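You operate a simulated robot arm through the tools that you are given. There is no shell and no other tool. Be economical: measure what you need, move in short steps, check, and stop when the job is done.

Carry out the task below with a simulated two-armed robot. There is one attempt and no reset: what you move stays moved.

## Task
Put the green round brush on the top of the long plywood bench away on the table with the small mirror. Then stack the carton marked "lemon" from the top of the long plywood bench on top of the carton labelled "sleeves". Then stack the carton labelled "dowels" from the top of the long plywood bench on top of the carton that says "damson". Then put the orange disc with a knob on the white table. Then take the blue plastic box and leave it on the glazed white board. Then stack the carton labelled "washers" from the top of the long plywood bench on top of the carton that says "hangers". Then shut the grey slider. The order counts. Set down upright: blue plastic box.

Only the result counts: the job must be done as asked and must still hold three seconds after the hand-in. Knocking over, shifting, dropping, spilling or breaking anything else fails it.

## Robot
Two 7-joint arms with two-finger parallel grippers on one trunk, on a base that drives. Base frame: it is fixed to the floor where the robot stands at the start and does not move with it; the origin is under the middle of the robot, x ahead of it, y to its left, z up. Lengths are in mm, angles in degrees, forces in N, time in s.
The left shoulder is at the start at [70, 177, 1120], the right one opposite. With the tool pointing down near the work surface each hand reaches from about 300 to 740 mm from the robot's upright axis, wherever it stands, measured 20 degrees to its own side. Places, roughly: blue plastic box (6x5x8 cm) [600, 2000, 900]; glazed white board [-1500, 1200, 800]; green round brush (4x4x10 cm) [500, -100, 900]; grey slider [-6600, -1000, 800]; orange disc with a knob (6x6x6 cm) [400, 800, 800]; table with the small mirror [-2400, -1100, 800]; white table [500, 2600, 800]. Payload 3.43 kg a hand.
Tool frame (each hand has its own): the origin (TCP) lies between the finger pads and is the grasp point; the fingertips stand 30 mm ahead of it; z points along the fingers, y is the line along which they close. The gripper opens to 94 mm. The fingers are 28 mm wide and 10 mm thick; the gripper's body (50 by 96 mm) begins 55 mm behind the TCP.
Orientation is that of the tool frame in the base frame, as [roll, pitch, yaw] about the fixed x, y, z axes, in that order (R = Rz(yaw) Ry(pitch) Rx(roll)). With the fingers straight down and closing along the base's y, the tool's x points along the base's -x, its y along +y and its z along -z.

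## Interface
- The arms move only by the tool play_rows. It takes "left_rows", "right_rows" or both (then of equal length, played together; a hand with none holds still); each is a list of rows, each a list of 7 numbers: the closure in counts, from 0 (fully open) to 255 (shut), then the shift along the base's x, y, z in units of 400 mm (1.0 is 400 mm), then the turn, a rotation vector about the base's x, y, z in units of 60 degrees (1.0 is 60 degrees). In form: [[jaw, tx, ty, tz, ax, ay, az], ...]. A call has 1 to 10 rows; each row is the pose to reach, as a shift and turn from the pose commanded when the call began. A call with a number of a shift or a turn outside -1 to 1 is refused whole. A row lasts 0.2 s, in which the tool goes at most 50 mm and 8.6 degrees; a call with a longer step from one row to the next is refused whole, and so is a gripper value outside its range. Where a pose cannot be reached the arm comes as near as it can. A force on the tool above 40 N (or 10 N above the force at the start of the call, whichever is more), or a blocked arm, ends the call early, and 0.2 s more pass. Each finger travels about 153 mm/s and halts on what it meets, pressing with about 25 N; the grip force reading is that of the motor and also rises with nothing between the fingers. The clock runs only during rows and for 0.2 s after the last one: add rows that repeat a pose to give the fingers time. The reply holds the time, the measured pose of the TCP, the force on the tool along the base axes, the opening and the grip force, in the units named above and with some noise, with the torque about the TCP (base axes, N m) and any sound that the robot's microphone picked up, and new pictures: "pictures" is both (left out), scene, wrist or none (wrist: the cameras of the hands that moved).
- Cameras (640 x 400 px; columns grow to the right, rows downward): "scene" is now at [136.3, -4.3, 1430.7]; the picture's right is [-0.07, -1.00, 0.00], its down [-0.62, 0.05, -0.78] and it looks along [0.78, -0.06, -0.63] (base axes); focal length 214 px, centre (320, 200). "left" rides on the left gripper at [76, -14, -102] in its tool frame; the picture's right is [0.18, 0.98, 0.00], its down [-0.75, 0.14, -0.64] and it looks along [-0.63, 0.12, 0.77] (tool axes); focal length 243 px, centre (320, 200). "right" rides on the right gripper at [76, 14, -102] in its tool frame; the picture's right is [-0.18, 0.98, 0.00], its down [-0.75, -0.14, -0.64] and it looks along [-0.63, -0.12, 0.77] (tool axes); focal length 243 px, centre (320, 200). There is no depth. A picture from a camera that has moved, and an enlarged one, comes with that camera's place and axes in the base frame and with its lens.
- slide_trunk(by): slides the trunk up (or, below 0, down) by that many mm; the arms and the scene camera ride with it, the base frame stays. It gives what a move gives, with no picture.
- base_move(legs): drives the robot by 1 to 6 legs, each [ahead, turn to the left] in mm and degrees, along the robot's own axes; the way and the turn of a leg run together, so that a leg with both is an arc; at most 1500 mm and 180 degrees a leg. The arms and the cameras ride along, it lands a little off, and it stops where it bumps. It gives what a move gives, and a new picture of the scene camera.
- head_to(pan, tilt): turns the head with the scene camera to pan (to the left, within 86 degrees either way) and tilt (down, from -29 to 69), counted from straight ahead of the robot. It gives what a move gives, and a new picture of the scene camera.
- inspect(camera, box): a new picture of the part [left, top, right, bottom] of that camera's present view, enlarged. The clock stands still meanwhile.
- job_done(): hands the job in; it is judged then, once.

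Go step by step. Nothing tells you exact positions but the pictures and the camera data: compare them with the known pose of the tool, close in by small moves and look again before you grip or let go. The budget is 196 turns and 260 pictures, counting those below and the enlarged ones. Unless the task says otherwise, let go and move clear before handing in.

The tools are called after ">>>" as name(argument=value, ...) on one line, values as JSON. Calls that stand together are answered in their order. play_rows: Moves the arms, as the interface text tells. Its arguments: {"type":"object","properties":{"left_rows":{"type":"array"},"right_rows":{"type":"array"},"pictures":{"type":"string","enum":["both","scene","wrist","none"]}},"required":[]} The other tools are called the same way: slide_trunk (by) slides the trunk up or down; base_move (legs) drives the base; head_to (pan, tilt) turns the head that bears the scene camera; inspect (camera, box) takes an enlarged picture of a part of a camera's view; job_done () hands the job in.

At the start:

```text
time: 0.0
left_position: [439.6, 203.3, 1172.1]
left_tool_rot: [180.0, 0.0, 180.0]
left_force: [-0.6, 1.2, -0.4]
left_ft_torque: [0.0, 0.04, 0.04]
left_width: 93.9
left_finger_force: 0.1
right_position: [539.2, -231.3, 1240.5]
right_tool_rot: [180.0, 0.0, 179.9]
right_force: [0.0, 0.2, -0.3]
right_ft_torque: [0.03, -0.03, -0.02]
right_width: 94.1
right_finger_force: 0.0
trunk travel left (down, up): [-700.0, 140.0]
robot x, y, heading: [-1.1, 2.2, 0.2]
head pan, tilt: [-4.2, 38.8]
```

scene: 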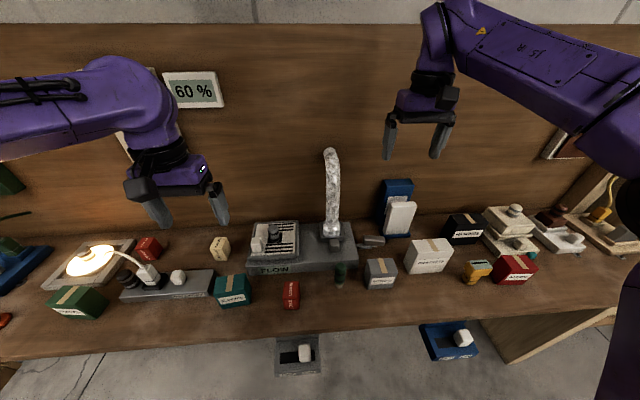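
right: 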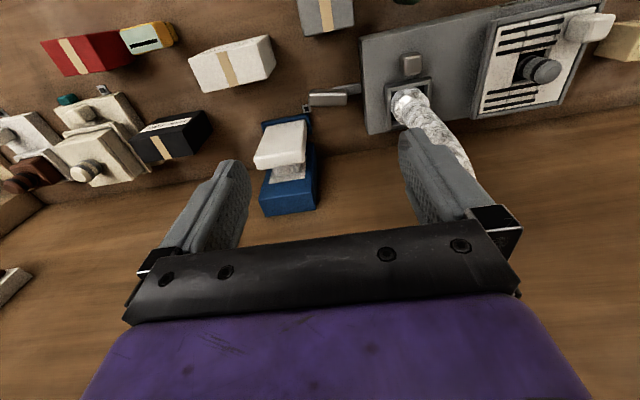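
left: 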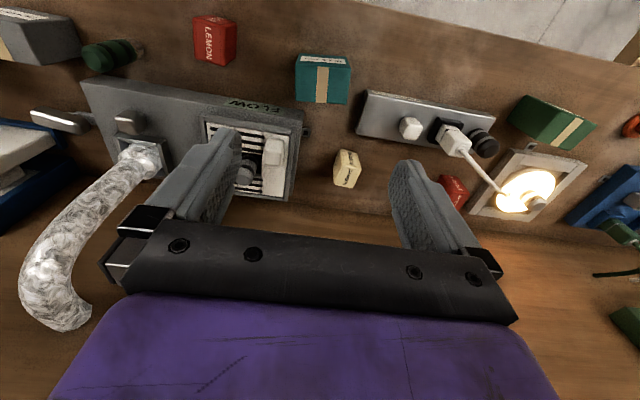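

I see the long bench with several cartons, a green brush near the centre and a lamp on the left. I'll enlarge the view to read the labels.

>>> inspect(camera="scene", box=[0, 200, 240, 350])

>>> inspect(camera="scene", box=[200, 200, 440, 350])

>>> inspect(camera="scene", box=[400, 180, 640, 330])

```text
2.67 times, centred on (120, 275) of scene
camera zoom: at [136.3, -4.3, 1430.7], right [-0.07, -1.0, 0.0], down [-0.62, 0.05, -0.78], along [0.78, -0.06, -0.63], focal length 572 px, centre (853, 0)
```

zoom: 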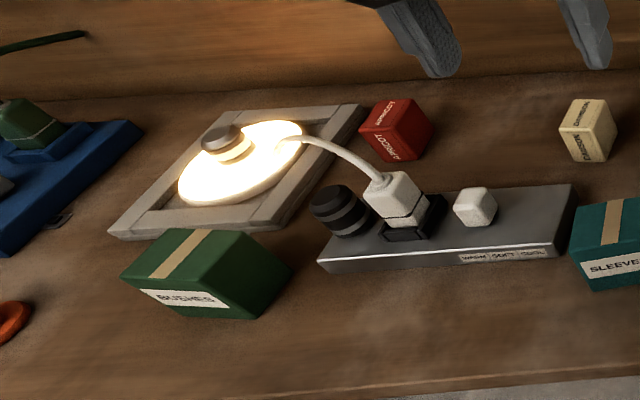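

```text
2.67 times, centred on (320, 275) of scene
camera zoom: at [136.3, -4.3, 1430.7], right [-0.07, -1.0, 0.0], down [-0.62, 0.05, -0.78], along [0.78, -0.06, -0.63], focal length 572 px, centre (320, 0)
```

zoom: 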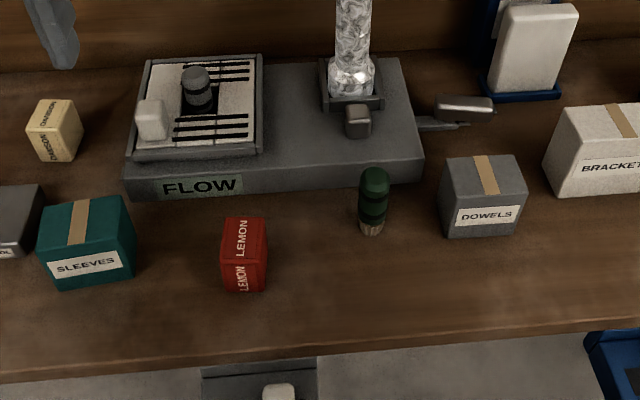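

```text
2.67 times, centred on (520, 255) of scene
camera zoom: at [136.3, -4.3, 1430.7], right [-0.07, -1.0, 0.0], down [-0.62, 0.05, -0.78], along [0.78, -0.06, -0.63], focal length 572 px, centre (-213, 53)
```

zoom: 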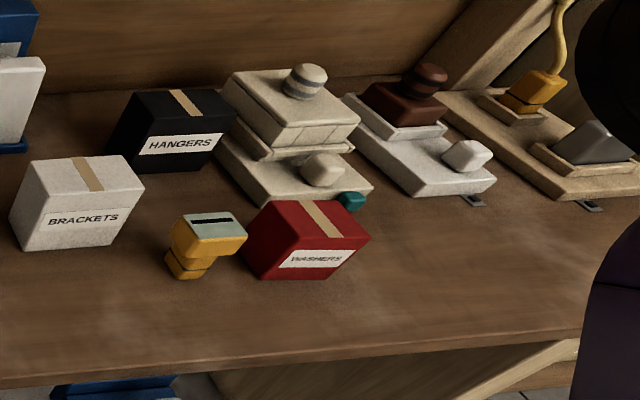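

The brush stands at about (485, -88) and is about 100 mm tall. I'll move the right hand above it with a partly closed jaw.

>>> play_rows(right_rows=[[90, -0.02, 0.05, -0.08, 0, 0, 0], [90, -0.04, 0.1, -0.17, 0, 0, 0], [90, -0.06, 0.15, -0.26, 0, 0, 0], [90, -0.08, 0.2, -0.35, 0, 0, 0], [90, -0.1, 0.26, -0.43, 0, 0, 0], [90, -0.12, 0.32, -0.52, 0, 0, 0], [90, -0.135, 0.36, -0.6, 0, 0, 0], [90, -0.135, 0.36, -0.6, 0, 0, 0]])

```text
time: 1.8
left_position: [439.1, 204.0, 1171.7]
left_tool_rot: [179.9, 0.0, -180.0]
left_force: [-0.3, 0.0, -0.6]
left_ft_torque: [-0.01, -0.05, 0.0]
left_width: 94.1
left_finger_force: 0.1
right_position: [484.9, -84.9, 998.6]
right_tool_rot: [179.9, 0.1, -180.0]
right_force: [-0.7, -0.3, -0.5]
right_ft_torque: [-0.01, 0.02, 0.01]
right_width: 60.6
right_finger_force: 0.1
trunk travel left (down, up): [-700.0, 140.0]
robot x, y, heading: [-1.0, 0.0, -0.2]
head pan, tilt: [-4.2, 38.8]
camera scene: at [136.2, -4.6, 1430.8], right [-0.07, -1.0, 0.0], down [-0.62, 0.05, -0.78], along [0.78, -0.06, -0.63], focal length 214 px, centre (320, 200)
camera right: at [408.2, -70.7, 1102.9], right [0.18, 0.98, 0.0], down [0.75, -0.14, 0.64], along [0.63, -0.12, -0.77], focal length 243 px, centre (320, 200)
```

scene: 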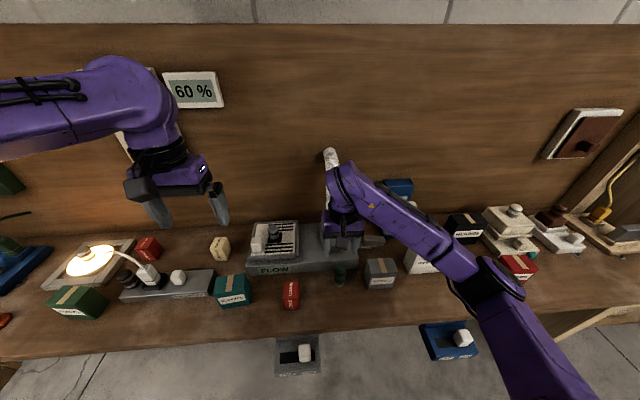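
right: 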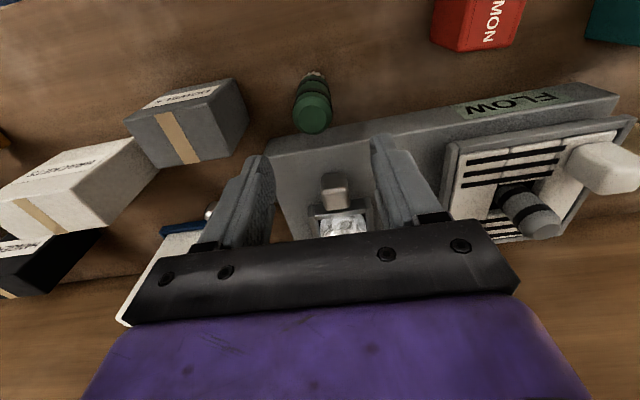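

The wrist view puts the brush axis at about (475, -89). I'm lowering around it and closing.

>>> play_rows(right_rows=[[90, -0.02, -0.007, -0.08, 0, 0, 0], [90, -0.023, -0.007, -0.16, 0, 0, 0], [90, -0.023, -0.007, -0.24, 0, 0, 0], [90, -0.023, -0.007, -0.29, 0, 0, 0], [90, -0.023, -0.007, -0.29, 0, 0, 0]])

```text
time: 3.0
left_position: [440.1, 204.5, 1171.1]
left_tool_rot: [-180.0, 0.0, -179.9]
left_force: [0.1, 0.1, -0.1]
left_ft_torque: [-0.01, 0.0, -0.02]
left_width: 94.0
left_finger_force: 0.0
right_position: [476.6, -89.1, 882.9]
right_tool_rot: [-180.0, 0.0, 179.9]
right_force: [0.1, 1.1, -1.2]
right_ft_torque: [-0.03, 0.01, 0.0]
right_width: 60.9
right_finger_force: 0.1
trunk travel left (down, up): [-700.0, 140.0]
robot x, y, heading: [1.4, 1.8, 0.3]
head pan, tilt: [-4.2, 38.8]
camera scene: at [136.2, -4.1, 1430.7], right [-0.07, -1.0, 0.0], down [-0.62, 0.05, -0.78], along [0.78, -0.06, -0.63], focal length 214 px, centre (320, 200)
camera right: at [399.6, -75.2, 986.5], right [0.18, 0.98, 0.0], down [0.75, -0.14, 0.64], along [0.63, -0.12, -0.77], focal length 243 px, centre (320, 200)
```

scene: 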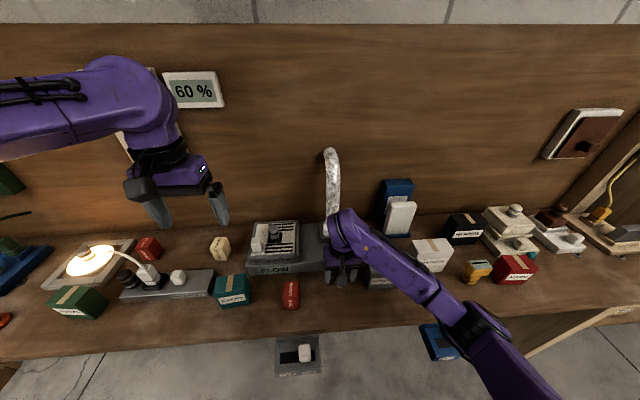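
right: 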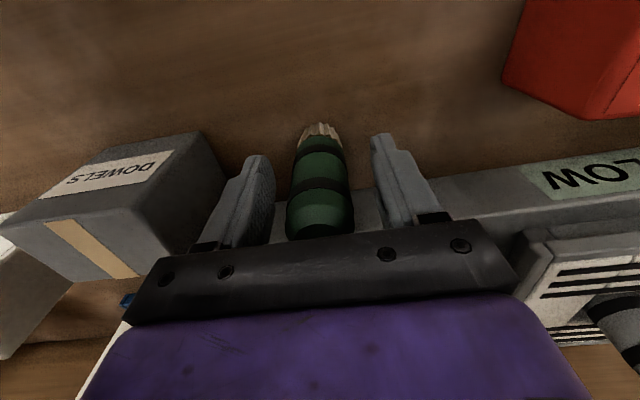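

The brush is between the fingers. I'll close and lift.

>>> play_rows(right_rows=[[255, 0, 0, 0, 0, 0, 0], [255, 0, 0, 0, 0, 0, 0], [255, 0, 0, 0, 0, 0, 0], [255, 0, 0, 0.06, 0, 0, 0], [255, 0, 0, 0.16, 0, 0, 0], [255, 0, 0, 0.27, 0, 0, 0], [255, -0.08, 0, 0.35, 0, 0, 0], [255, -0.18, 0, 0.4, 0, 0, 0], [255, -0.2, 0, 0.4, 0, 0, 0]], pictures="wrist")

>>> head_to(pan=86, tilt=35)

>>> head_to(pan=-86, tilt=25)

```text
time: 5.0
left_position: [439.7, 204.9, 1171.6]
left_tool_rot: [179.9, 0.0, -180.0]
left_force: [0.2, -0.2, -0.4]
left_ft_torque: [-0.02, 0.03, 0.03]
left_width: 94.0
left_finger_force: 0.0
right_position: [466.3, -119.2, 1025.4]
right_tool_rot: [-180.0, 0.0, 180.0]
right_force: [0.1, 0.4, -1.4]
right_ft_torque: [0.0, -0.01, 0.01]
right_width: 29.8
right_finger_force: 24.6
right hand out of reach, approached as far as the arm can: row 7, 8, 9
trunk travel left (down, up): [-700.0, 140.0]
robot x, y, heading: [0.4, -1.3, -0.1]
head pan, tilt: [-4.2, 38.8]
camera right: at [388.9, -105.0, 1129.6], right [0.18, 0.98, 0.0], down [0.75, -0.14, 0.64], along [0.63, -0.12, -0.77], focal length 243 px, centre (320, 200)
```

right: 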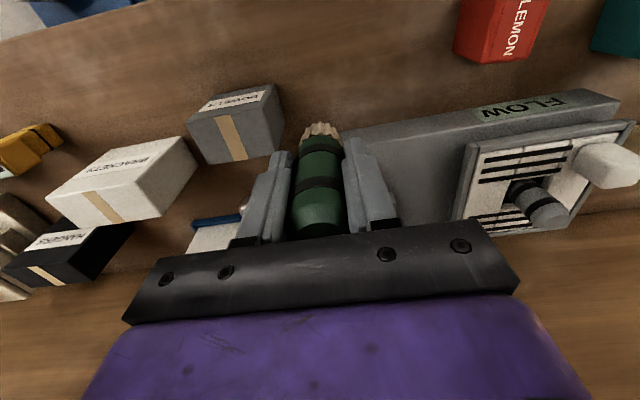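

```text
time: 6.7
left_position: [439.4, 203.0, 1170.9]
left_tool_rot: [180.0, 0.1, -180.0]
left_force: [-0.4, 0.4, 0.3]
left_ft_torque: [-0.01, 0.0, 0.02]
left_width: 94.0
left_finger_force: 0.0
right_position: [466.5, -119.8, 1025.8]
right_tool_rot: [180.0, 0.0, -179.9]
right_force: [0.2, -0.1, -0.5]
right_ft_torque: [0.0, 0.0, -0.06]
right_width: 29.9
right_finger_force: 24.8
trunk travel left (down, up): [-700.0, 140.0]
robot x, y, heading: [2.0, 2.4, 0.1]
head pan, tilt: [85.9, 35.0]
camera scene: at [57.1, 89.9, 1436.5], right [1.0, -0.07, 0.0], down [-0.04, -0.57, -0.82], along [0.06, 0.82, -0.57], focal length 214 px, centre (320, 200)
```

scene: 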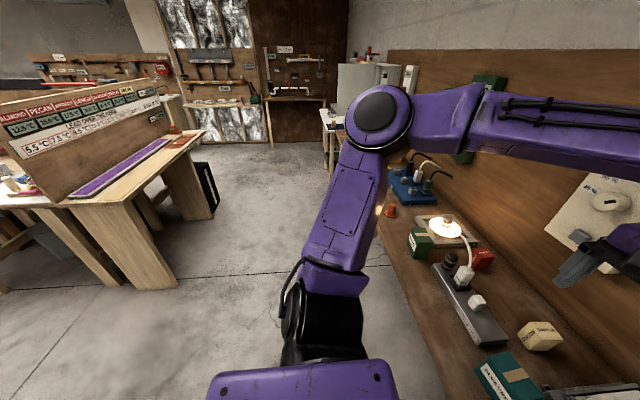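

```text
time: 9.2
left_position: [439.9, 203.0, 1171.4]
left_tool_rot: [-180.0, 0.1, -180.0]
left_force: [0.3, -0.8, 0.3]
left_ft_torque: [-0.01, 0.03, 0.01]
left_width: 94.1
left_finger_force: 0.0
right_position: [466.2, -119.4, 1025.4]
right_tool_rot: [179.9, 0.0, -180.0]
right_force: [0.1, 0.1, -0.8]
right_ft_torque: [0.02, 0.01, -0.01]
right_width: 29.9
right_finger_force: 25.2
trunk travel left (down, up): [-700.0, 140.0]
robot x, y, heading: [1.1, 3.1, -0.0]
head pan, tilt: [-85.9, 25.0]
camera scene: at [57.4, -89.9, 1452.2], right [-1.0, -0.07, 0.0], down [-0.03, 0.42, -0.91], along [0.06, -0.9, -0.42], focal length 214 px, centre (320, 200)
```

scene: 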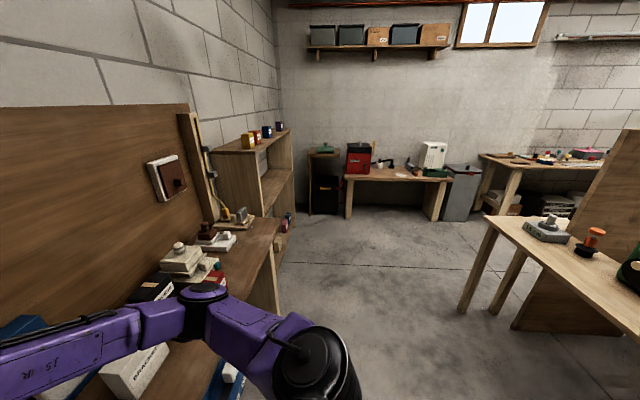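

Brush is held. I'll back off the bench and turn right to look at the tables behind.

>>> base_move(legs=[[-280, 0], [0, -90]])

>>> head_to(pan=-70, tilt=20)

```text
time: 15.0
left_position: [-72.4, -438.4, 1172.1]
left_tool_rot: [179.9, 0.0, 90.7]
left_force: [0.3, -0.6, 0.0]
left_ft_torque: [0.05, 0.02, -0.06]
left_width: 93.9
left_finger_force: 0.1
right_position: [-394.4, -467.4, 1026.6]
right_tool_rot: [179.8, 0.0, 90.8]
right_force: [-1.2, -0.3, -0.7]
right_ft_torque: [-0.02, -0.02, -0.02]
right_width: 30.1
right_finger_force: 25.3
trunk travel left (down, up): [-700.0, 140.0]
robot x, y, heading: [-283.6, -2.9, -89.4]
head pan, tilt: [-85.9, 25.0]
camera scene: at [-371.4, -56.0, 1452.2], right [-0.08, 1.0, 0.0], down [0.42, 0.03, -0.91], along [-0.9, -0.07, -0.42], focal length 214 px, centre (320, 200)
```

scene: 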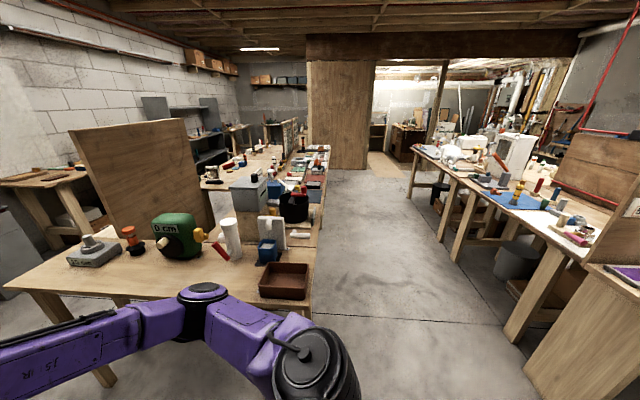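

```text
time: 15.8
left_position: [-72.2, -437.1, 1172.8]
left_tool_rot: [180.0, 0.1, 90.7]
left_force: [0.3, 0.0, 0.0]
left_ft_torque: [-0.01, -0.03, -0.01]
left_width: 93.9
left_finger_force: 0.1
right_position: [-393.9, -468.6, 1025.7]
right_tool_rot: [179.9, 0.0, 90.8]
right_force: [0.4, -0.3, -0.8]
right_ft_torque: [0.03, 0.04, 0.0]
right_width: 29.9
right_finger_force: 25.1
trunk travel left (down, up): [-700.0, 140.0]
robot x, y, heading: [-281.0, 0.2, -89.3]
head pan, tilt: [-70.0, 20.0]
camera scene: at [-366.7, -81.1, 1460.3], right [-0.35, 0.94, 0.0], down [0.32, 0.12, -0.94], along [-0.88, -0.33, -0.34], focal length 214 px, centre (320, 200)
```

scene: 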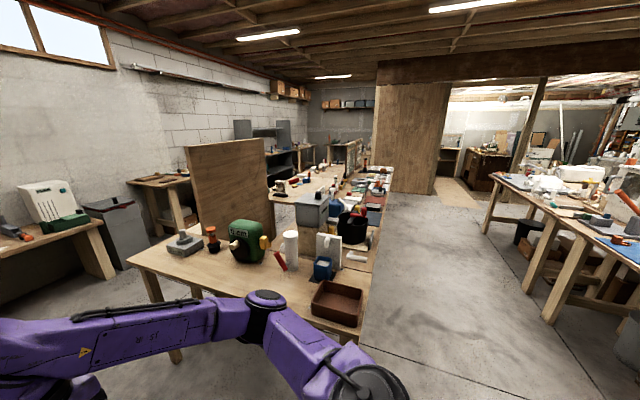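

>>> inspect(camera="scene", box=[230, 120, 410, 270])

```text
2.67 times, centred on (320, 195) of scene
camera zoom: at [-366.7, -81.1, 1460.3], right [-0.35, 0.94, 0.0], down [0.32, 0.12, -0.94], along [-0.88, -0.33, -0.34], focal length 572 px, centre (320, 213)
```

zoom: 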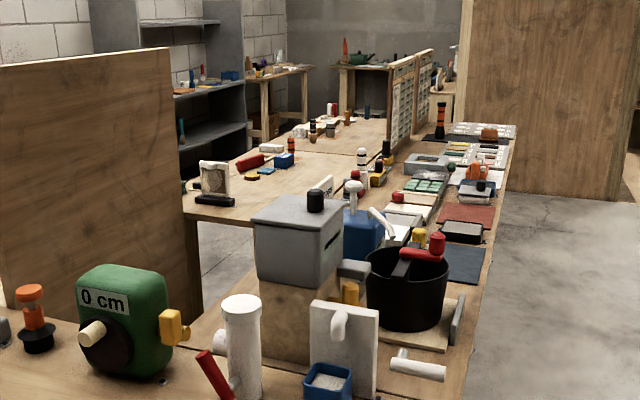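

The mirror table seems to lie behind the first island, so I'll approach it from the wall side. I'm driving along -y and looking.

>>> base_move(legs=[[1000, 0], [900, 0], [0, -90]])

>>> head_to(pan=0, tilt=20)

```text
time: 29.1
left_position: [-684.5, -2125.6, 1171.9]
left_tool_rot: [180.0, 0.1, 2.5]
left_force: [0.2, 0.6, 0.4]
left_ft_torque: [0.01, 0.03, -0.02]
left_width: 93.9
left_finger_force: 0.1
right_position: [-725.8, -1804.9, 1025.9]
right_tool_rot: [179.9, 0.1, 2.8]
right_force: [0.3, 0.5, -0.8]
right_ft_torque: [0.04, 0.01, 0.0]
right_width: 29.6
right_finger_force: 25.4
trunk travel left (down, up): [-700.0, 140.0]
robot x, y, heading: [-256.2, -1903.4, -177.5]
head pan, tilt: [-70.0, 20.0]
camera scene: at [-340.2, -1818.1, 1460.3], right [0.92, 0.38, 0.0], down [0.13, -0.32, -0.94], along [-0.36, 0.87, -0.34], focal length 214 px, centre (320, 200)
```

scene: 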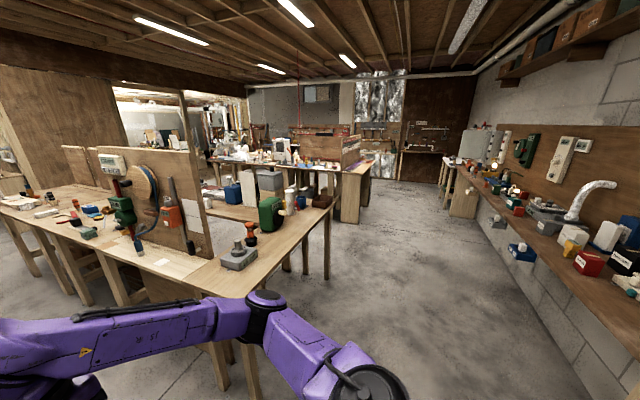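

```text
time: 30.5
left_position: [-685.7, -2126.8, 1171.4]
left_tool_rot: [-179.9, 0.0, 2.6]
left_force: [0.2, -1.1, -0.1]
left_ft_torque: [0.02, 0.01, -0.01]
left_width: 93.9
left_finger_force: 0.0
right_position: [-726.7, -1805.9, 1025.2]
right_tool_rot: [179.9, 0.0, 2.7]
right_force: [0.4, -0.3, -1.4]
right_ft_torque: [0.0, -0.02, 0.02]
right_width: 29.9
right_finger_force: 25.7
trunk travel left (down, up): [-700.0, 140.0]
robot x, y, heading: [-255.2, -1903.0, -177.2]
head pan, tilt: [0.0, 20.0]
camera scene: at [-397.6, -1908.2, 1460.3], right [-0.04, 1.0, 0.0], down [0.34, 0.01, -0.94], along [-0.94, -0.04, -0.34], focal length 214 px, centre (320, 200)
```

scene: 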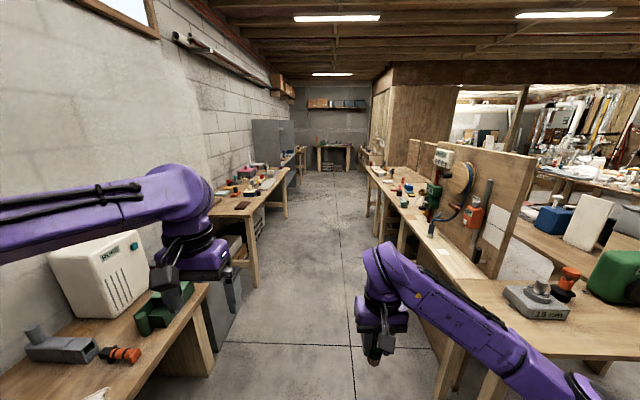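

>>> inspect(camera="scene", box=[350, 140, 510, 280])

```text
2.86 times, centred on (430, 210) of scene
camera zoom: at [-397.6, -1908.2, 1460.3], right [-0.04, 1.0, 0.0], down [0.34, 0.01, -0.94], along [-0.94, -0.04, -0.34], focal length 613 px, centre (6, 171)
```

zoom: 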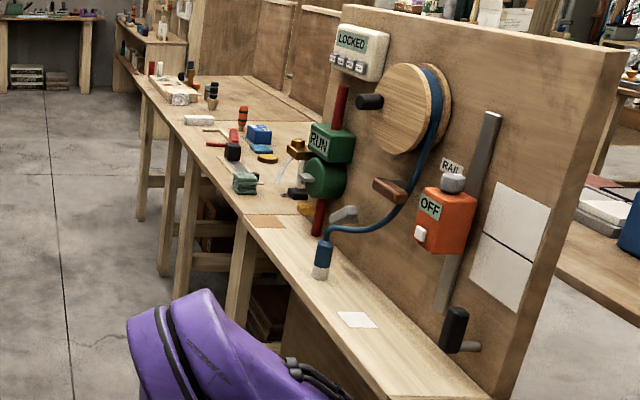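

>>> base_move(legs=[[1300, -3], [750, 0], [0, -90]])

>>> head_to(pan=0, tilt=35)

```text
time: 44.3
left_position: [-2451.5, -1486.8, 1171.9]
left_tool_rot: [-180.0, 0.1, -90.9]
left_force: [0.4, -0.3, 0.0]
left_ft_torque: [0.02, 0.01, 0.03]
left_width: 94.1
left_finger_force: 0.1
right_position: [-2128.6, -1463.3, 1026.3]
right_tool_rot: [179.9, 0.1, -90.6]
right_force: [0.4, 0.9, 0.0]
right_ft_torque: [0.01, 0.01, 0.0]
right_width: 30.1
right_finger_force: 25.5
trunk travel left (down, up): [-700.0, 140.0]
robot x, y, heading: [-2255.2, -1929.1, 89.0]
head pan, tilt: [0.0, 20.0]
camera scene: at [-2252.3, -1782.9, 1460.3], right [1.0, -0.01, 0.0], down [-0.01, -0.34, -0.94], along [0.01, 0.94, -0.34], focal length 214 px, centre (320, 200)
```

scene: 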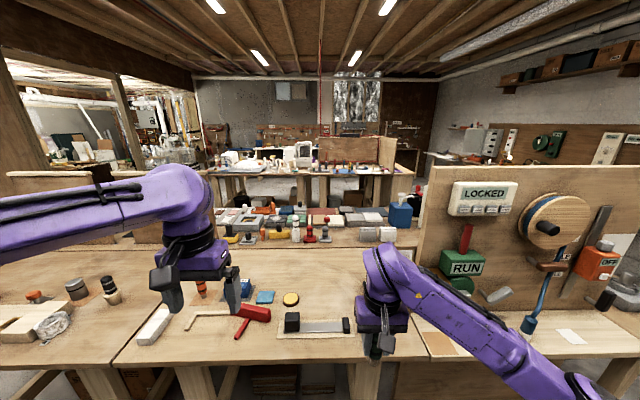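

```text
time: 45.1
left_position: [-2451.3, -1485.5, 1171.3]
left_tool_rot: [179.9, 0.0, -90.8]
left_force: [0.4, -0.4, 0.2]
left_ft_torque: [-0.01, -0.03, -0.02]
left_width: 94.1
left_finger_force: 0.1
right_position: [-2128.4, -1464.2, 1025.8]
right_tool_rot: [179.9, 0.0, -90.8]
right_force: [0.0, 0.9, 0.0]
right_ft_torque: [0.04, 0.01, 0.01]
right_width: 30.1
right_finger_force: 25.1
trunk travel left (down, up): [-700.0, 140.0]
robot x, y, heading: [-2251.5, -1930.0, 88.7]
head pan, tilt: [0.0, 35.0]
camera scene: at [-2252.4, -1788.0, 1436.5], right [1.0, -0.01, 0.0], down [-0.01, -0.57, -0.82], along [0.01, 0.82, -0.57], focal length 214 px, centre (320, 200)
```

scene: 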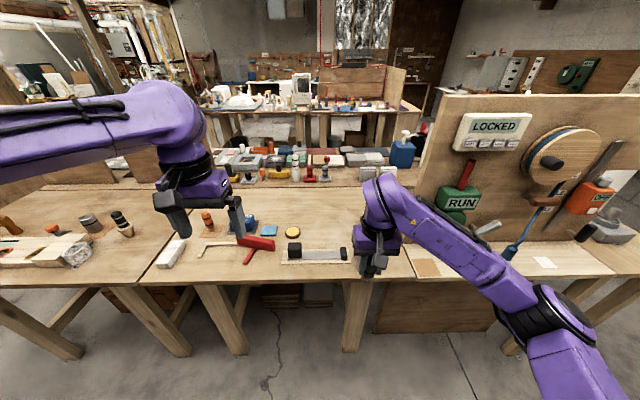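

>>> inspect(camera="scene", box=[130, 170, 450, 300])

>>> inspect(camera="right", box=[0, 0, 640, 400])

```text
2.00 times, centred on (290, 235) of scene
camera zoom: at [-2252.4, -1788.0, 1436.5], right [1.0, -0.01, 0.0], down [-0.01, -0.57, -0.82], along [0.01, 0.82, -0.57], focal length 429 px, centre (380, 130)
```

zoom: 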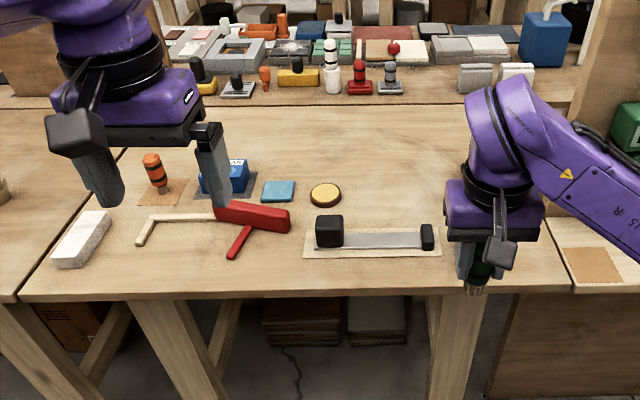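

```text
1.00 times, centred on (320, 200) of right
camera zoom: at [-2145.2, -1540.4, 1129.4], right [-0.98, 0.2, 0.0], down [0.15, 0.75, 0.64], along [0.13, 0.63, -0.77], focal length 243 px, centre (320, 200)
```

zoom: 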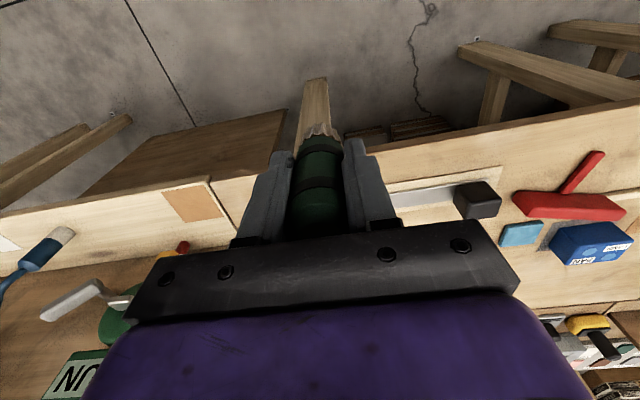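

I'll drive 150 mm closer; the bare spot near (-2200, -1120) is the goal. First I move the right hand to see whether the mirror stands behind it.

>>> base_move(legs=[[150, 0]])

>>> head_to(pan=-5, tilt=50)

```text
time: 46.5
left_position: [-2448.6, -1335.7, 1171.7]
left_tool_rot: [180.0, 0.1, -90.9]
left_force: [0.5, 0.7, -0.8]
left_ft_torque: [0.0, 0.0, 0.03]
left_width: 94.2
left_finger_force: 0.1
right_position: [-2126.6, -1313.9, 1025.5]
right_tool_rot: [180.0, -0.1, -90.8]
right_force: [-0.8, -0.2, -0.1]
right_ft_torque: [0.02, -0.01, 0.02]
right_width: 29.7
right_finger_force: 25.2
trunk travel left (down, up): [-700.0, 140.0]
robot x, y, heading: [-2256.6, -1775.0, 89.1]
head pan, tilt: [0.0, 35.0]
camera scene: at [-2249.9, -1637.4, 1436.6], right [1.0, -0.02, 0.0], down [-0.01, -0.57, -0.82], along [0.01, 0.82, -0.57], focal length 214 px, centre (320, 200)
```

scene: 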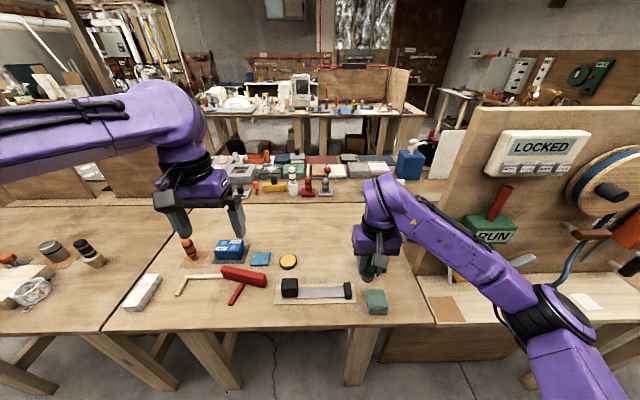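

```text
time: 47.2
left_position: [-2448.1, -1332.6, 1171.3]
left_tool_rot: [-179.9, 0.2, -90.9]
left_force: [-0.4, -0.5, 0.8]
left_ft_torque: [-0.01, -0.02, 0.01]
left_width: 93.9
left_finger_force: 0.2
right_position: [-2125.9, -1312.3, 1026.1]
right_tool_rot: [180.0, 0.1, -90.8]
right_force: [-0.2, 0.0, -0.1]
right_ft_torque: [0.0, 0.01, -0.01]
right_width: 29.7
right_finger_force: 25.4
trunk travel left (down, up): [-700.0, 140.0]
robot x, y, heading: [-2253.9, -1775.3, 88.8]
head pan, tilt: [-5.0, 50.0]
camera scene: at [-2243.3, -1647.0, 1414.7], right [0.99, -0.1, 0.0], down [-0.08, -0.76, -0.64], along [0.07, 0.64, -0.77], focal length 214 px, centre (320, 200)
```

scene: 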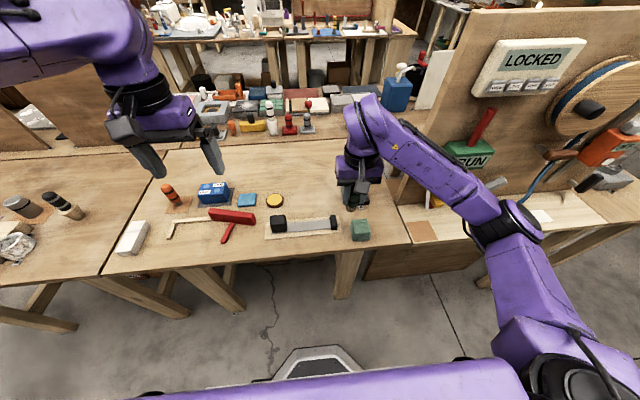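

>>> play_rows(right_rows=[[255, -0.1, 0, 0.05, 0, 0, 0], [255, -0.2, 0, 0.1, 0, 0, 0], [255, -0.28, 0, 0.1, 0, 0, 0], [255, -0.28, 0, 0.1, 0, 0, 0]], pictures="scene")

```text
time: 48.2
left_position: [-2448.7, -1333.7, 1171.8]
left_tool_rot: [180.0, 0.1, -91.0]
left_force: [0.4, 0.2, 0.6]
left_ft_torque: [0.0, 0.03, 0.02]
left_width: 93.9
left_finger_force: 0.0
right_position: [-2235.6, -1274.3, 1063.0]
right_tool_rot: [-180.0, 0.0, -90.7]
right_force: [-0.7, -0.2, -0.4]
right_ft_torque: [0.0, 0.0, 0.0]
right_width: 29.6
right_finger_force: 25.1
right hand out of reach, approached as far as the arm can: row 1, 2, 3, 4
trunk travel left (down, up): [-700.0, 140.0]
robot x, y, heading: [-2253.9, -1778.2, 89.0]
head pan, tilt: [-5.0, 50.0]
camera scene: at [-2242.7, -1647.5, 1414.7], right [0.99, -0.1, 0.0], down [-0.08, -0.76, -0.64], along [0.07, 0.64, -0.77], focal length 214 px, centre (320, 200)
```

scene: 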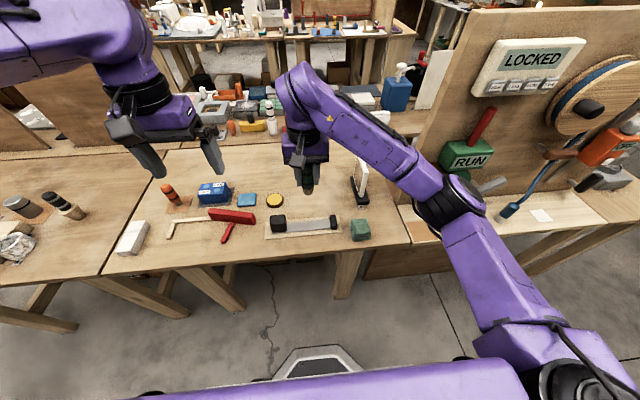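

The small mirror is now visible at about (-2049, -1143). I'll bring the brush toward the bare spot at (-2200, -1125).

>>> play_rows(right_rows=[[255, 0.02, 0.1, 0, 0, 0, 0], [255, 0.05, 0.2, 0, 0, 0, 0], [255, 0.08, 0.3, -0.05, 0, 0, 0], [255, 0.09, 0.38, -0.14, 0, 0, 0], [255, 0.09, 0.4, -0.24, 0, 0, 0], [255, 0.09, 0.4, -0.3, 0, 0, 0], [255, 0.09, 0.4, -0.3, 0, 0, 0]])

```text
time: 49.9
left_position: [-2448.8, -1334.4, 1172.3]
left_tool_rot: [-180.0, 0.1, -90.9]
left_force: [0.0, 0.4, -0.1]
left_ft_torque: [0.02, -0.02, 0.0]
left_width: 94.0
left_finger_force: 0.1
right_position: [-2195.4, -1112.7, 943.8]
right_tool_rot: [-180.0, 0.1, -90.8]
right_force: [0.5, -0.3, -1.0]
right_ft_torque: [-0.03, -0.03, 0.02]
right_width: 29.9
right_finger_force: 25.5
right hand out of reach, approached as far as the arm can: row 5
trunk travel left (down, up): [-700.0, 140.0]
robot x, y, heading: [-2252.4, -1778.2, 89.2]
head pan, tilt: [-5.0, 50.0]
camera scene: at [-2244.1, -1647.9, 1414.8], right [0.99, -0.1, 0.0], down [-0.08, -0.76, -0.64], along [0.07, 0.64, -0.77], focal length 214 px, centre (320, 200)
camera right: at [-2211.9, -1189.8, 1046.9], right [-0.98, 0.2, 0.0], down [0.15, 0.75, 0.64], along [0.13, 0.63, -0.77], focal length 243 px, centre (320, 200)
```

scene: 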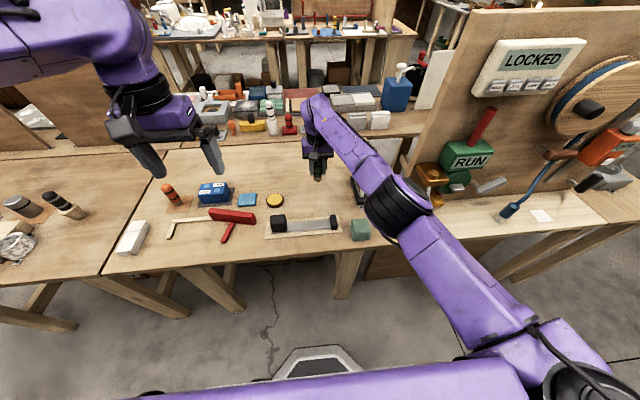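
right: 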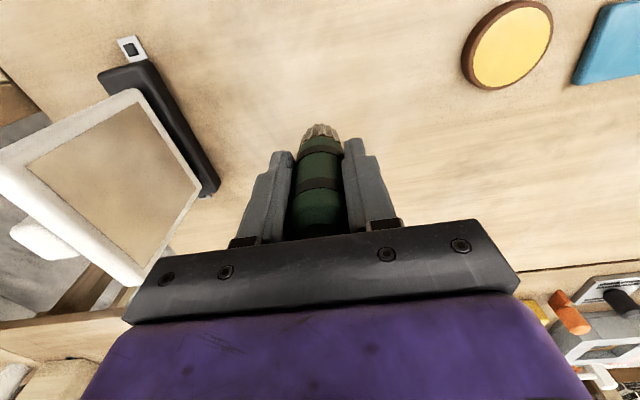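

>>> play_rows(right_rows=[[255, 0, 0, -0.06, 0, 0, 0], [255, 0, 0, -0.11, 0, 0, 0], [255, 0, 0, -0.135, 0, 0, 0], [255, 0, 0, -0.145, 0, 0, 0], [255, 0, 0, -0.15, 0, 0, 0], [255, 0, 0, -0.152, 0, 0, 0]], pictures="wrist")

```text
time: 51.2
left_position: [-2449.2, -1332.3, 1170.7]
left_tool_rot: [-180.0, 0.1, -90.8]
left_force: [-0.8, 0.5, 0.5]
left_ft_torque: [0.02, -0.01, -0.02]
left_width: 94.2
left_finger_force: 0.1
right_position: [-2196.0, -1116.5, 883.6]
right_tool_rot: [179.9, 0.0, -90.8]
right_force: [-0.1, 0.4, -1.0]
right_ft_torque: [0.02, 0.02, 0.0]
right_width: 29.8
right_finger_force: 25.9
right hand out of reach, approached as far as the arm can: row 1, 2, 3, 4, 5, 6
trunk travel left (down, up): [-700.0, 140.0]
robot x, y, heading: [-2253.1, -1776.5, 89.2]
head pan, tilt: [-5.0, 50.0]
camera right: at [-2213.0, -1192.1, 986.9], right [-0.98, 0.2, 0.0], down [0.15, 0.75, 0.64], along [0.13, 0.63, -0.77], focal length 243 px, centre (320, 200)
```

right: 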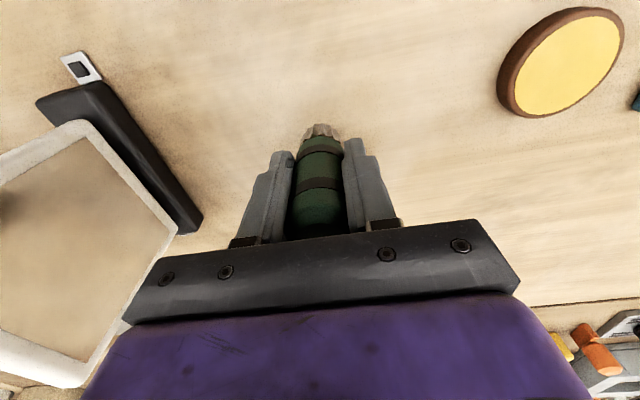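

>>> play_rows(right_rows=[[255, 0, 0, -0.005, 0, 0, 0], [255, 0, 0, -0.01, 0, 0, 0], [255, 0, 0, -0.01, 0, 0, 0]], pictures="none")

```text
time: 52.0
left_position: [-2449.8, -1333.7, 1172.6]
left_tool_rot: [180.0, 0.1, -90.9]
left_force: [0.2, -0.2, 0.0]
left_ft_torque: [0.01, 0.01, -0.04]
left_width: 93.9
left_finger_force: 0.0
right_position: [-2196.6, -1115.5, 878.8]
right_tool_rot: [179.8, 0.1, -90.8]
right_force: [0.9, -0.5, -1.3]
right_ft_torque: [0.06, 0.02, 0.02]
right_width: 29.9
right_finger_force: 25.2
trunk travel left (down, up): [-700.0, 140.0]
robot x, y, heading: [-2254.5, -1774.6, 89.0]
head pan, tilt: [-5.0, 50.0]
```

>>> play_rows(right_rows=[[255, 0, 0, -0.006, 0, 0, 0], [255, 0, 0, -0.012, 0, 0, 0], [255, 0, 0, -0.018, 0, 0, 0], [255, 0, 0, -0.018, 0, 0, 0]], pictures="none")

>>> inspect(camera="right", box=[220, 80, 420, 205])

```text
time: 53.0
left_position: [-2448.9, -1333.5, 1171.3]
left_tool_rot: [180.0, 0.0, -90.8]
left_force: [-0.5, 0.3, 0.2]
left_ft_torque: [-0.02, 0.0, 0.01]
left_width: 94.0
left_finger_force: 0.1
right_position: [-2195.7, -1116.2, 873.5]
right_tool_rot: [179.8, 0.0, -90.8]
right_force: [0.0, 0.2, -0.3]
right_ft_torque: [0.0, -0.06, 0.0]
right_width: 29.8
right_finger_force: 25.1
trunk travel left (down, up): [-700.0, 140.0]
robot x, y, heading: [-2248.6, -1779.4, 88.9]
head pan, tilt: [-5.0, 50.0]
```

```text
3.20 times, centred on (320, 142) of right
camera zoom: at [-2212.4, -1192.1, 976.2], right [-0.98, 0.2, 0.0], down [0.15, 0.75, 0.64], along [0.13, 0.63, -0.77], focal length 776 px, centre (320, 384)
```

zoom: 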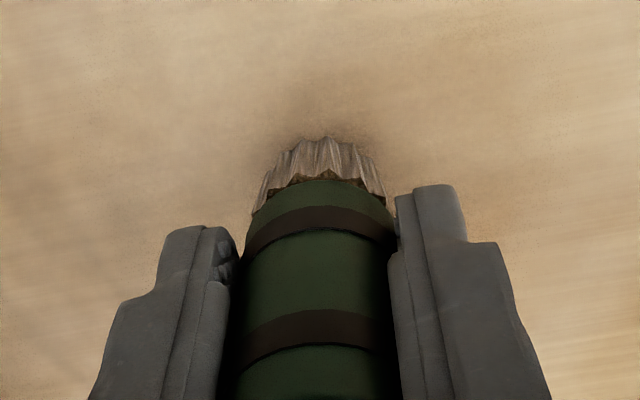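

>>> play_rows(right_rows=[[255, 0, 0, -0.005, 0, 0, 0], [255, 0, 0, -0.01, 0, 0, 0], [255, 0, 0, -0.01, 0, 0, 0]], pictures="none")

>>> play_rows(right_rows=[[255, 0, 0, -0.005, 0, 0, 0], [255, 0, 0, -0.01, 0, 0, 0], [255, 0, 0, -0.01, 0, 0, 0]], pictures="none")

```text
time: 53.9
left_position: [-2448.1, -1334.4, 1172.0]
left_tool_rot: [-180.0, 0.1, -90.9]
left_force: [-0.2, 0.6, -0.3]
left_ft_torque: [-0.01, -0.01, 0.04]
left_width: 93.9
left_finger_force: 0.2
right_position: [-2197.0, -1116.6, 867.6]
right_tool_rot: [-179.9, -0.1, -90.7]
right_force: [-0.3, 1.2, -0.1]
right_ft_torque: [0.03, 0.03, 0.01]
right_width: 30.0
right_finger_force: 25.1
trunk travel left (down, up): [-700.0, 140.0]
robot x, y, heading: [-2251.1, -1776.1, 89.1]
head pan, tilt: [-5.0, 50.0]
```

```text
time: 54.6
left_position: [-2448.8, -1333.0, 1171.8]
left_tool_rot: [180.0, 0.2, -90.9]
left_force: [-0.4, 0.6, 0.9]
left_ft_torque: [0.01, 0.01, 0.02]
left_width: 94.0
left_finger_force: 0.1
right_position: [-2195.4, -1117.1, 864.4]
right_tool_rot: [180.0, 0.0, -90.8]
right_force: [0.2, -0.2, -0.2]
right_ft_torque: [-0.01, 0.0, -0.01]
right_width: 29.9
right_finger_force: 25.3
trunk travel left (down, up): [-700.0, 140.0]
robot x, y, heading: [-2250.8, -1779.3, 89.3]
head pan, tilt: [-5.0, 50.0]
```

>>> play_rows(right_rows=[[255, 0, 0, -0.005, 0, 0, 0], [255, 0, 0, -0.01, 0, 0, 0], [255, 0, 0, -0.01, 0, 0, 0]], pictures="none")

>>> inspect(camera="right", box=[220, 80, 420, 205])

```text
time: 55.5
left_position: [-2449.2, -1334.4, 1172.1]
left_tool_rot: [-179.9, 0.2, -90.9]
left_force: [0.3, 0.4, 0.6]
left_ft_torque: [-0.02, 0.0, 0.0]
left_width: 94.2
left_finger_force: 0.1
right_position: [-2195.4, -1116.9, 863.7]
right_tool_rot: [180.0, 0.4, -90.8]
right_force: [-0.3, 9.9, 19.0]
right_ft_torque: [0.48, 0.05, -0.04]
right_width: 29.9
right_finger_force: 25.5
trunk travel left (down, up): [-700.0, 140.0]
robot x, y, heading: [-2253.2, -1776.3, 88.9]
head pan, tilt: [-5.0, 50.0]
```

```text
3.20 times, centred on (320, 142) of right
camera zoom: at [-2212.0, -1194.5, 966.0], right [-0.98, 0.2, 0.0], down [0.15, 0.75, 0.65], along [0.13, 0.63, -0.76], focal length 776 px, centre (320, 384)
```

zoom: 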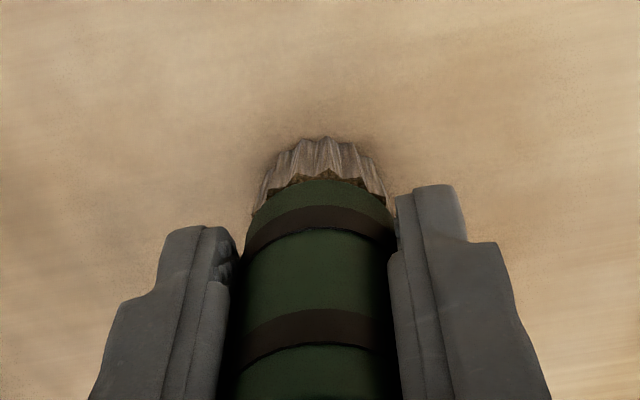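

Contact with the table (19 N). I ease up 2 mm, open and lift away.

>>> play_rows(right_rows=[[255, 0, 0, 0.007, 0, 0, 0], [150, 0, 0, 0.007, 0, 0, 0], [110, 0, 0, 0.007, 0, 0, 0], [80, 0, 0, 0.007, 0, 0, 0], [80, 0, 0, 0.08, 0, 0, 0], [80, 0, 0, 0.18, 0, 0, 0], [80, 0, 0, 0.3, 0, 0, 0], [80, 0, 0, 0.4, 0, 0, 0], [80, 0, 0, 0.48, 0, 0, 0]], pictures="both")

```text
time: 57.5
left_position: [-2448.2, -1334.7, 1172.2]
left_tool_rot: [179.9, 0.2, -90.9]
left_force: [-0.8, 0.4, 0.2]
left_ft_torque: [-0.03, 0.0, 0.02]
left_width: 93.9
left_finger_force: 0.0
right_position: [-2197.8, -1125.5, 1041.1]
right_tool_rot: [179.9, 0.0, -90.8]
right_force: [0.4, -0.4, -0.1]
right_ft_torque: [0.03, 0.01, -0.04]
right_width: 64.5
right_finger_force: 0.1
right hand out of reach, approached as far as the arm can: row 8, 9
trunk travel left (down, up): [-700.0, 140.0]
robot x, y, heading: [-2250.7, -1778.7, 89.0]
head pan, tilt: [-5.0, 50.0]
camera scene: at [-2243.6, -1647.9, 1414.7], right [0.99, -0.1, 0.0], down [-0.08, -0.76, -0.64], along [0.07, 0.64, -0.77], focal length 214 px, centre (320, 200)
camera right: at [-2214.5, -1201.2, 1145.0], right [-0.98, 0.2, 0.0], down [0.15, 0.75, 0.64], along [0.13, 0.63, -0.77], focal length 243 px, centre (320, 200)
```

scene: 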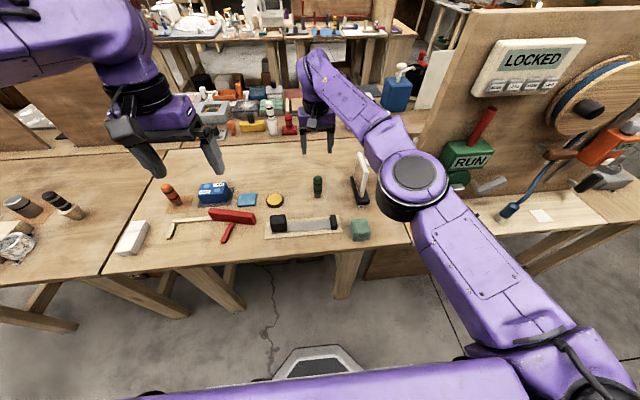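
right: 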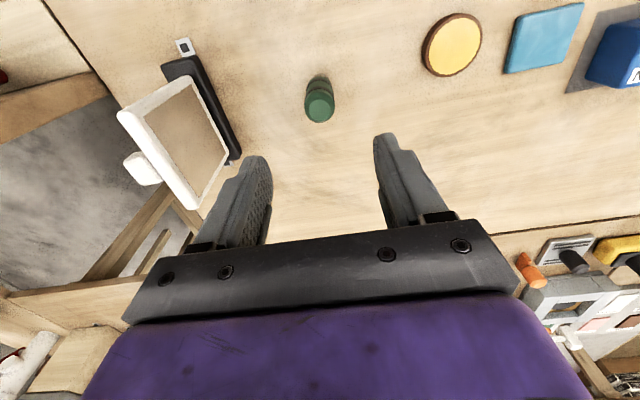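

The brush stands upright on the mirror table. I'm retracting the hand and driving back to the long bench.

>>> play_rows(right_rows=[[80, 0.05, -0.08, 0.04, 0, 0, 0], [80, 0.1, -0.16, 0.08, 0, 0, 0], [80, 0.15, -0.24, 0.12, 0, 0, 0], [80, 0.2, -0.32, 0.16, 0, 0, 0], [80, 0.25, -0.4, 0.2, 0, 0, 0], [80, 0.3, -0.48, 0.24, 0, 0, 0], [80, 0.3, -0.48, 0.24, 0, 0, 0]], pictures="none")

>>> base_move(legs=[[-150, 0], [0, -89], [1000, 0], [1000, 0]])

>>> base_move(legs=[[0, 90], [1000, 0], [900, 0]])

```text
time: 59.0
left_position: [-2449.8, -1333.2, 1172.0]
left_tool_rot: [180.0, 0.1, -90.9]
left_force: [-0.7, -0.3, -0.1]
left_ft_torque: [-0.01, -0.02, 0.01]
left_width: 94.0
left_finger_force: 0.1
right_position: [-2078.6, -1313.8, 1135.5]
right_tool_rot: [180.0, -0.1, -90.7]
right_force: [-0.1, -0.4, -0.5]
right_ft_torque: [-0.02, 0.0, -0.01]
right_width: 64.3
right_finger_force: 0.0
trunk travel left (down, up): [-700.0, 140.0]
robot x, y, heading: [-2253.4, -1775.2, 89.0]
head pan, tilt: [-5.0, 50.0]
```

```text
time: 73.7
left_position: [168.9, -1650.3, 1171.7]
left_tool_rot: [-180.0, 0.1, -178.1]
left_force: [0.9, 0.1, 0.3]
left_ft_torque: [0.02, -0.04, 0.01]
left_width: 93.8
left_finger_force: 0.0
right_position: [204.5, -2020.6, 1137.9]
right_tool_rot: [-180.0, 0.0, -178.0]
right_force: [0.3, 0.1, -0.6]
right_ft_torque: [0.04, 0.0, 0.02]
right_width: 64.3
right_finger_force: 0.0
trunk travel left (down, up): [-700.0, 140.0]
robot x, y, heading: [-262.0, -1871.8, 1.9]
head pan, tilt: [-5.0, 50.0]
camera scene: at [-136.1, -1869.4, 1414.8], right [-0.06, -1.0, 0.0], down [-0.76, 0.04, -0.64], along [0.64, -0.04, -0.77], focal length 214 px, centre (320, 200)
```

scene: 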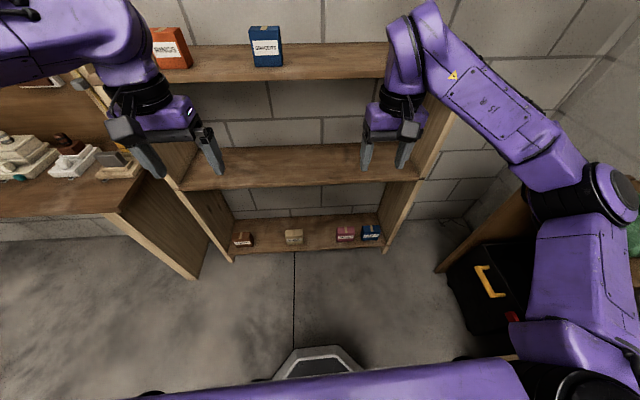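

```text
time: 87.0
left_position: [-508.1, 473.9, 1172.3]
left_tool_rot: [-179.9, 0.1, -89.1]
left_force: [-0.1, -0.4, 0.6]
left_ft_torque: [0.0, 0.01, 0.02]
left_width: 94.1
left_finger_force: 0.0
right_position: [-138.9, 503.5, 1136.4]
right_tool_rot: [179.9, 0.1, -89.0]
right_force: [-0.1, 0.0, -0.3]
right_ft_torque: [0.01, 0.01, 0.0]
right_width: 64.5
right_finger_force: 0.0
trunk travel left (down, up): [-700.0, 140.0]
robot x, y, heading: [-301.1, 39.3, 90.8]
head pan, tilt: [-5.0, 50.0]
camera scene: at [-293.2, 166.4, 1414.8], right [1.0, -0.07, 0.0], down [-0.06, -0.76, -0.64], along [0.05, 0.64, -0.77], focal length 214 px, centre (320, 200)
```

scene: 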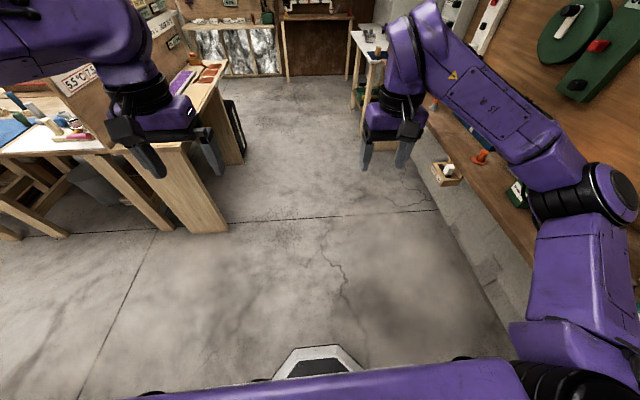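

>>> base_move(legs=[[0, -90.8], [280, 0]])

>>> head_to(pan=5, tilt=55)

```text
time: 92.8
left_position: [421.4, 241.4, 1173.0]
left_tool_rot: [179.9, 0.2, -179.9]
left_force: [-0.8, -1.1, -0.2]
left_ft_torque: [0.0, 0.0, 0.05]
left_width: 93.8
left_finger_force: 0.0
right_position: [445.1, -129.1, 1137.3]
right_tool_rot: [179.9, 0.0, -179.9]
right_force: [0.0, 0.3, -0.1]
right_ft_torque: [0.01, -0.01, 0.0]
right_width: 64.7
right_finger_force: 0.0
trunk travel left (down, up): [-700.0, 140.0]
robot x, y, heading: [-16.5, 37.4, 0.3]
head pan, tilt: [-5.0, 50.0]
camera scene: at [109.5, 33.1, 1414.8], right [-0.09, -1.0, 0.0], down [-0.76, 0.07, -0.64], along [0.64, -0.06, -0.77], focal length 214 px, centre (320, 200)
```

scene: 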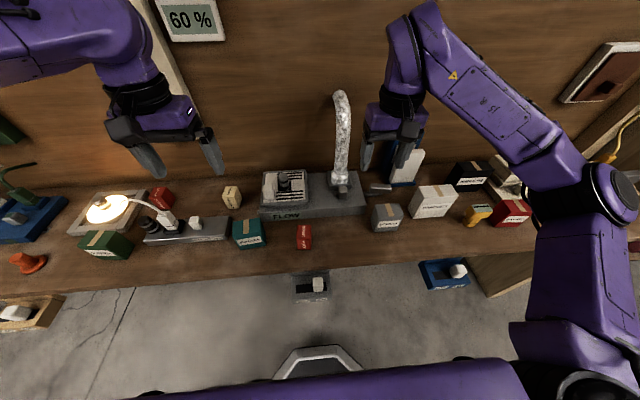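

```text
time: 93.5
left_position: [423.1, 241.6, 1172.1]
left_tool_rot: [180.0, 0.2, -180.0]
left_force: [0.0, 0.0, -0.1]
left_ft_torque: [0.02, -0.02, -0.03]
left_width: 93.8
left_finger_force: 0.1
right_position: [446.3, -128.3, 1136.8]
right_tool_rot: [179.9, 0.0, -179.9]
right_force: [-0.1, -1.1, 0.5]
right_ft_torque: [-0.02, 0.01, -0.01]
right_width: 64.4
right_finger_force: 0.0
trunk travel left (down, up): [-700.0, 140.0]
robot x, y, heading: [-17.9, 39.7, 0.3]
head pan, tilt: [5.0, 55.0]
camera scene: at [106.0, 45.9, 1408.2], right [0.09, -1.0, 0.0], down [-0.82, -0.07, -0.57], along [0.57, 0.05, -0.82], focal length 214 px, centre (320, 200)
```

scene: 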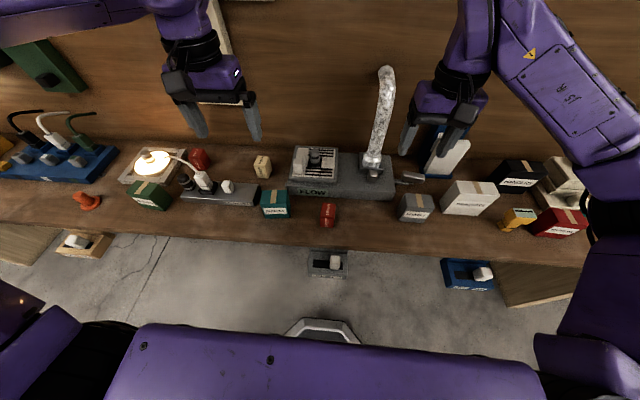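

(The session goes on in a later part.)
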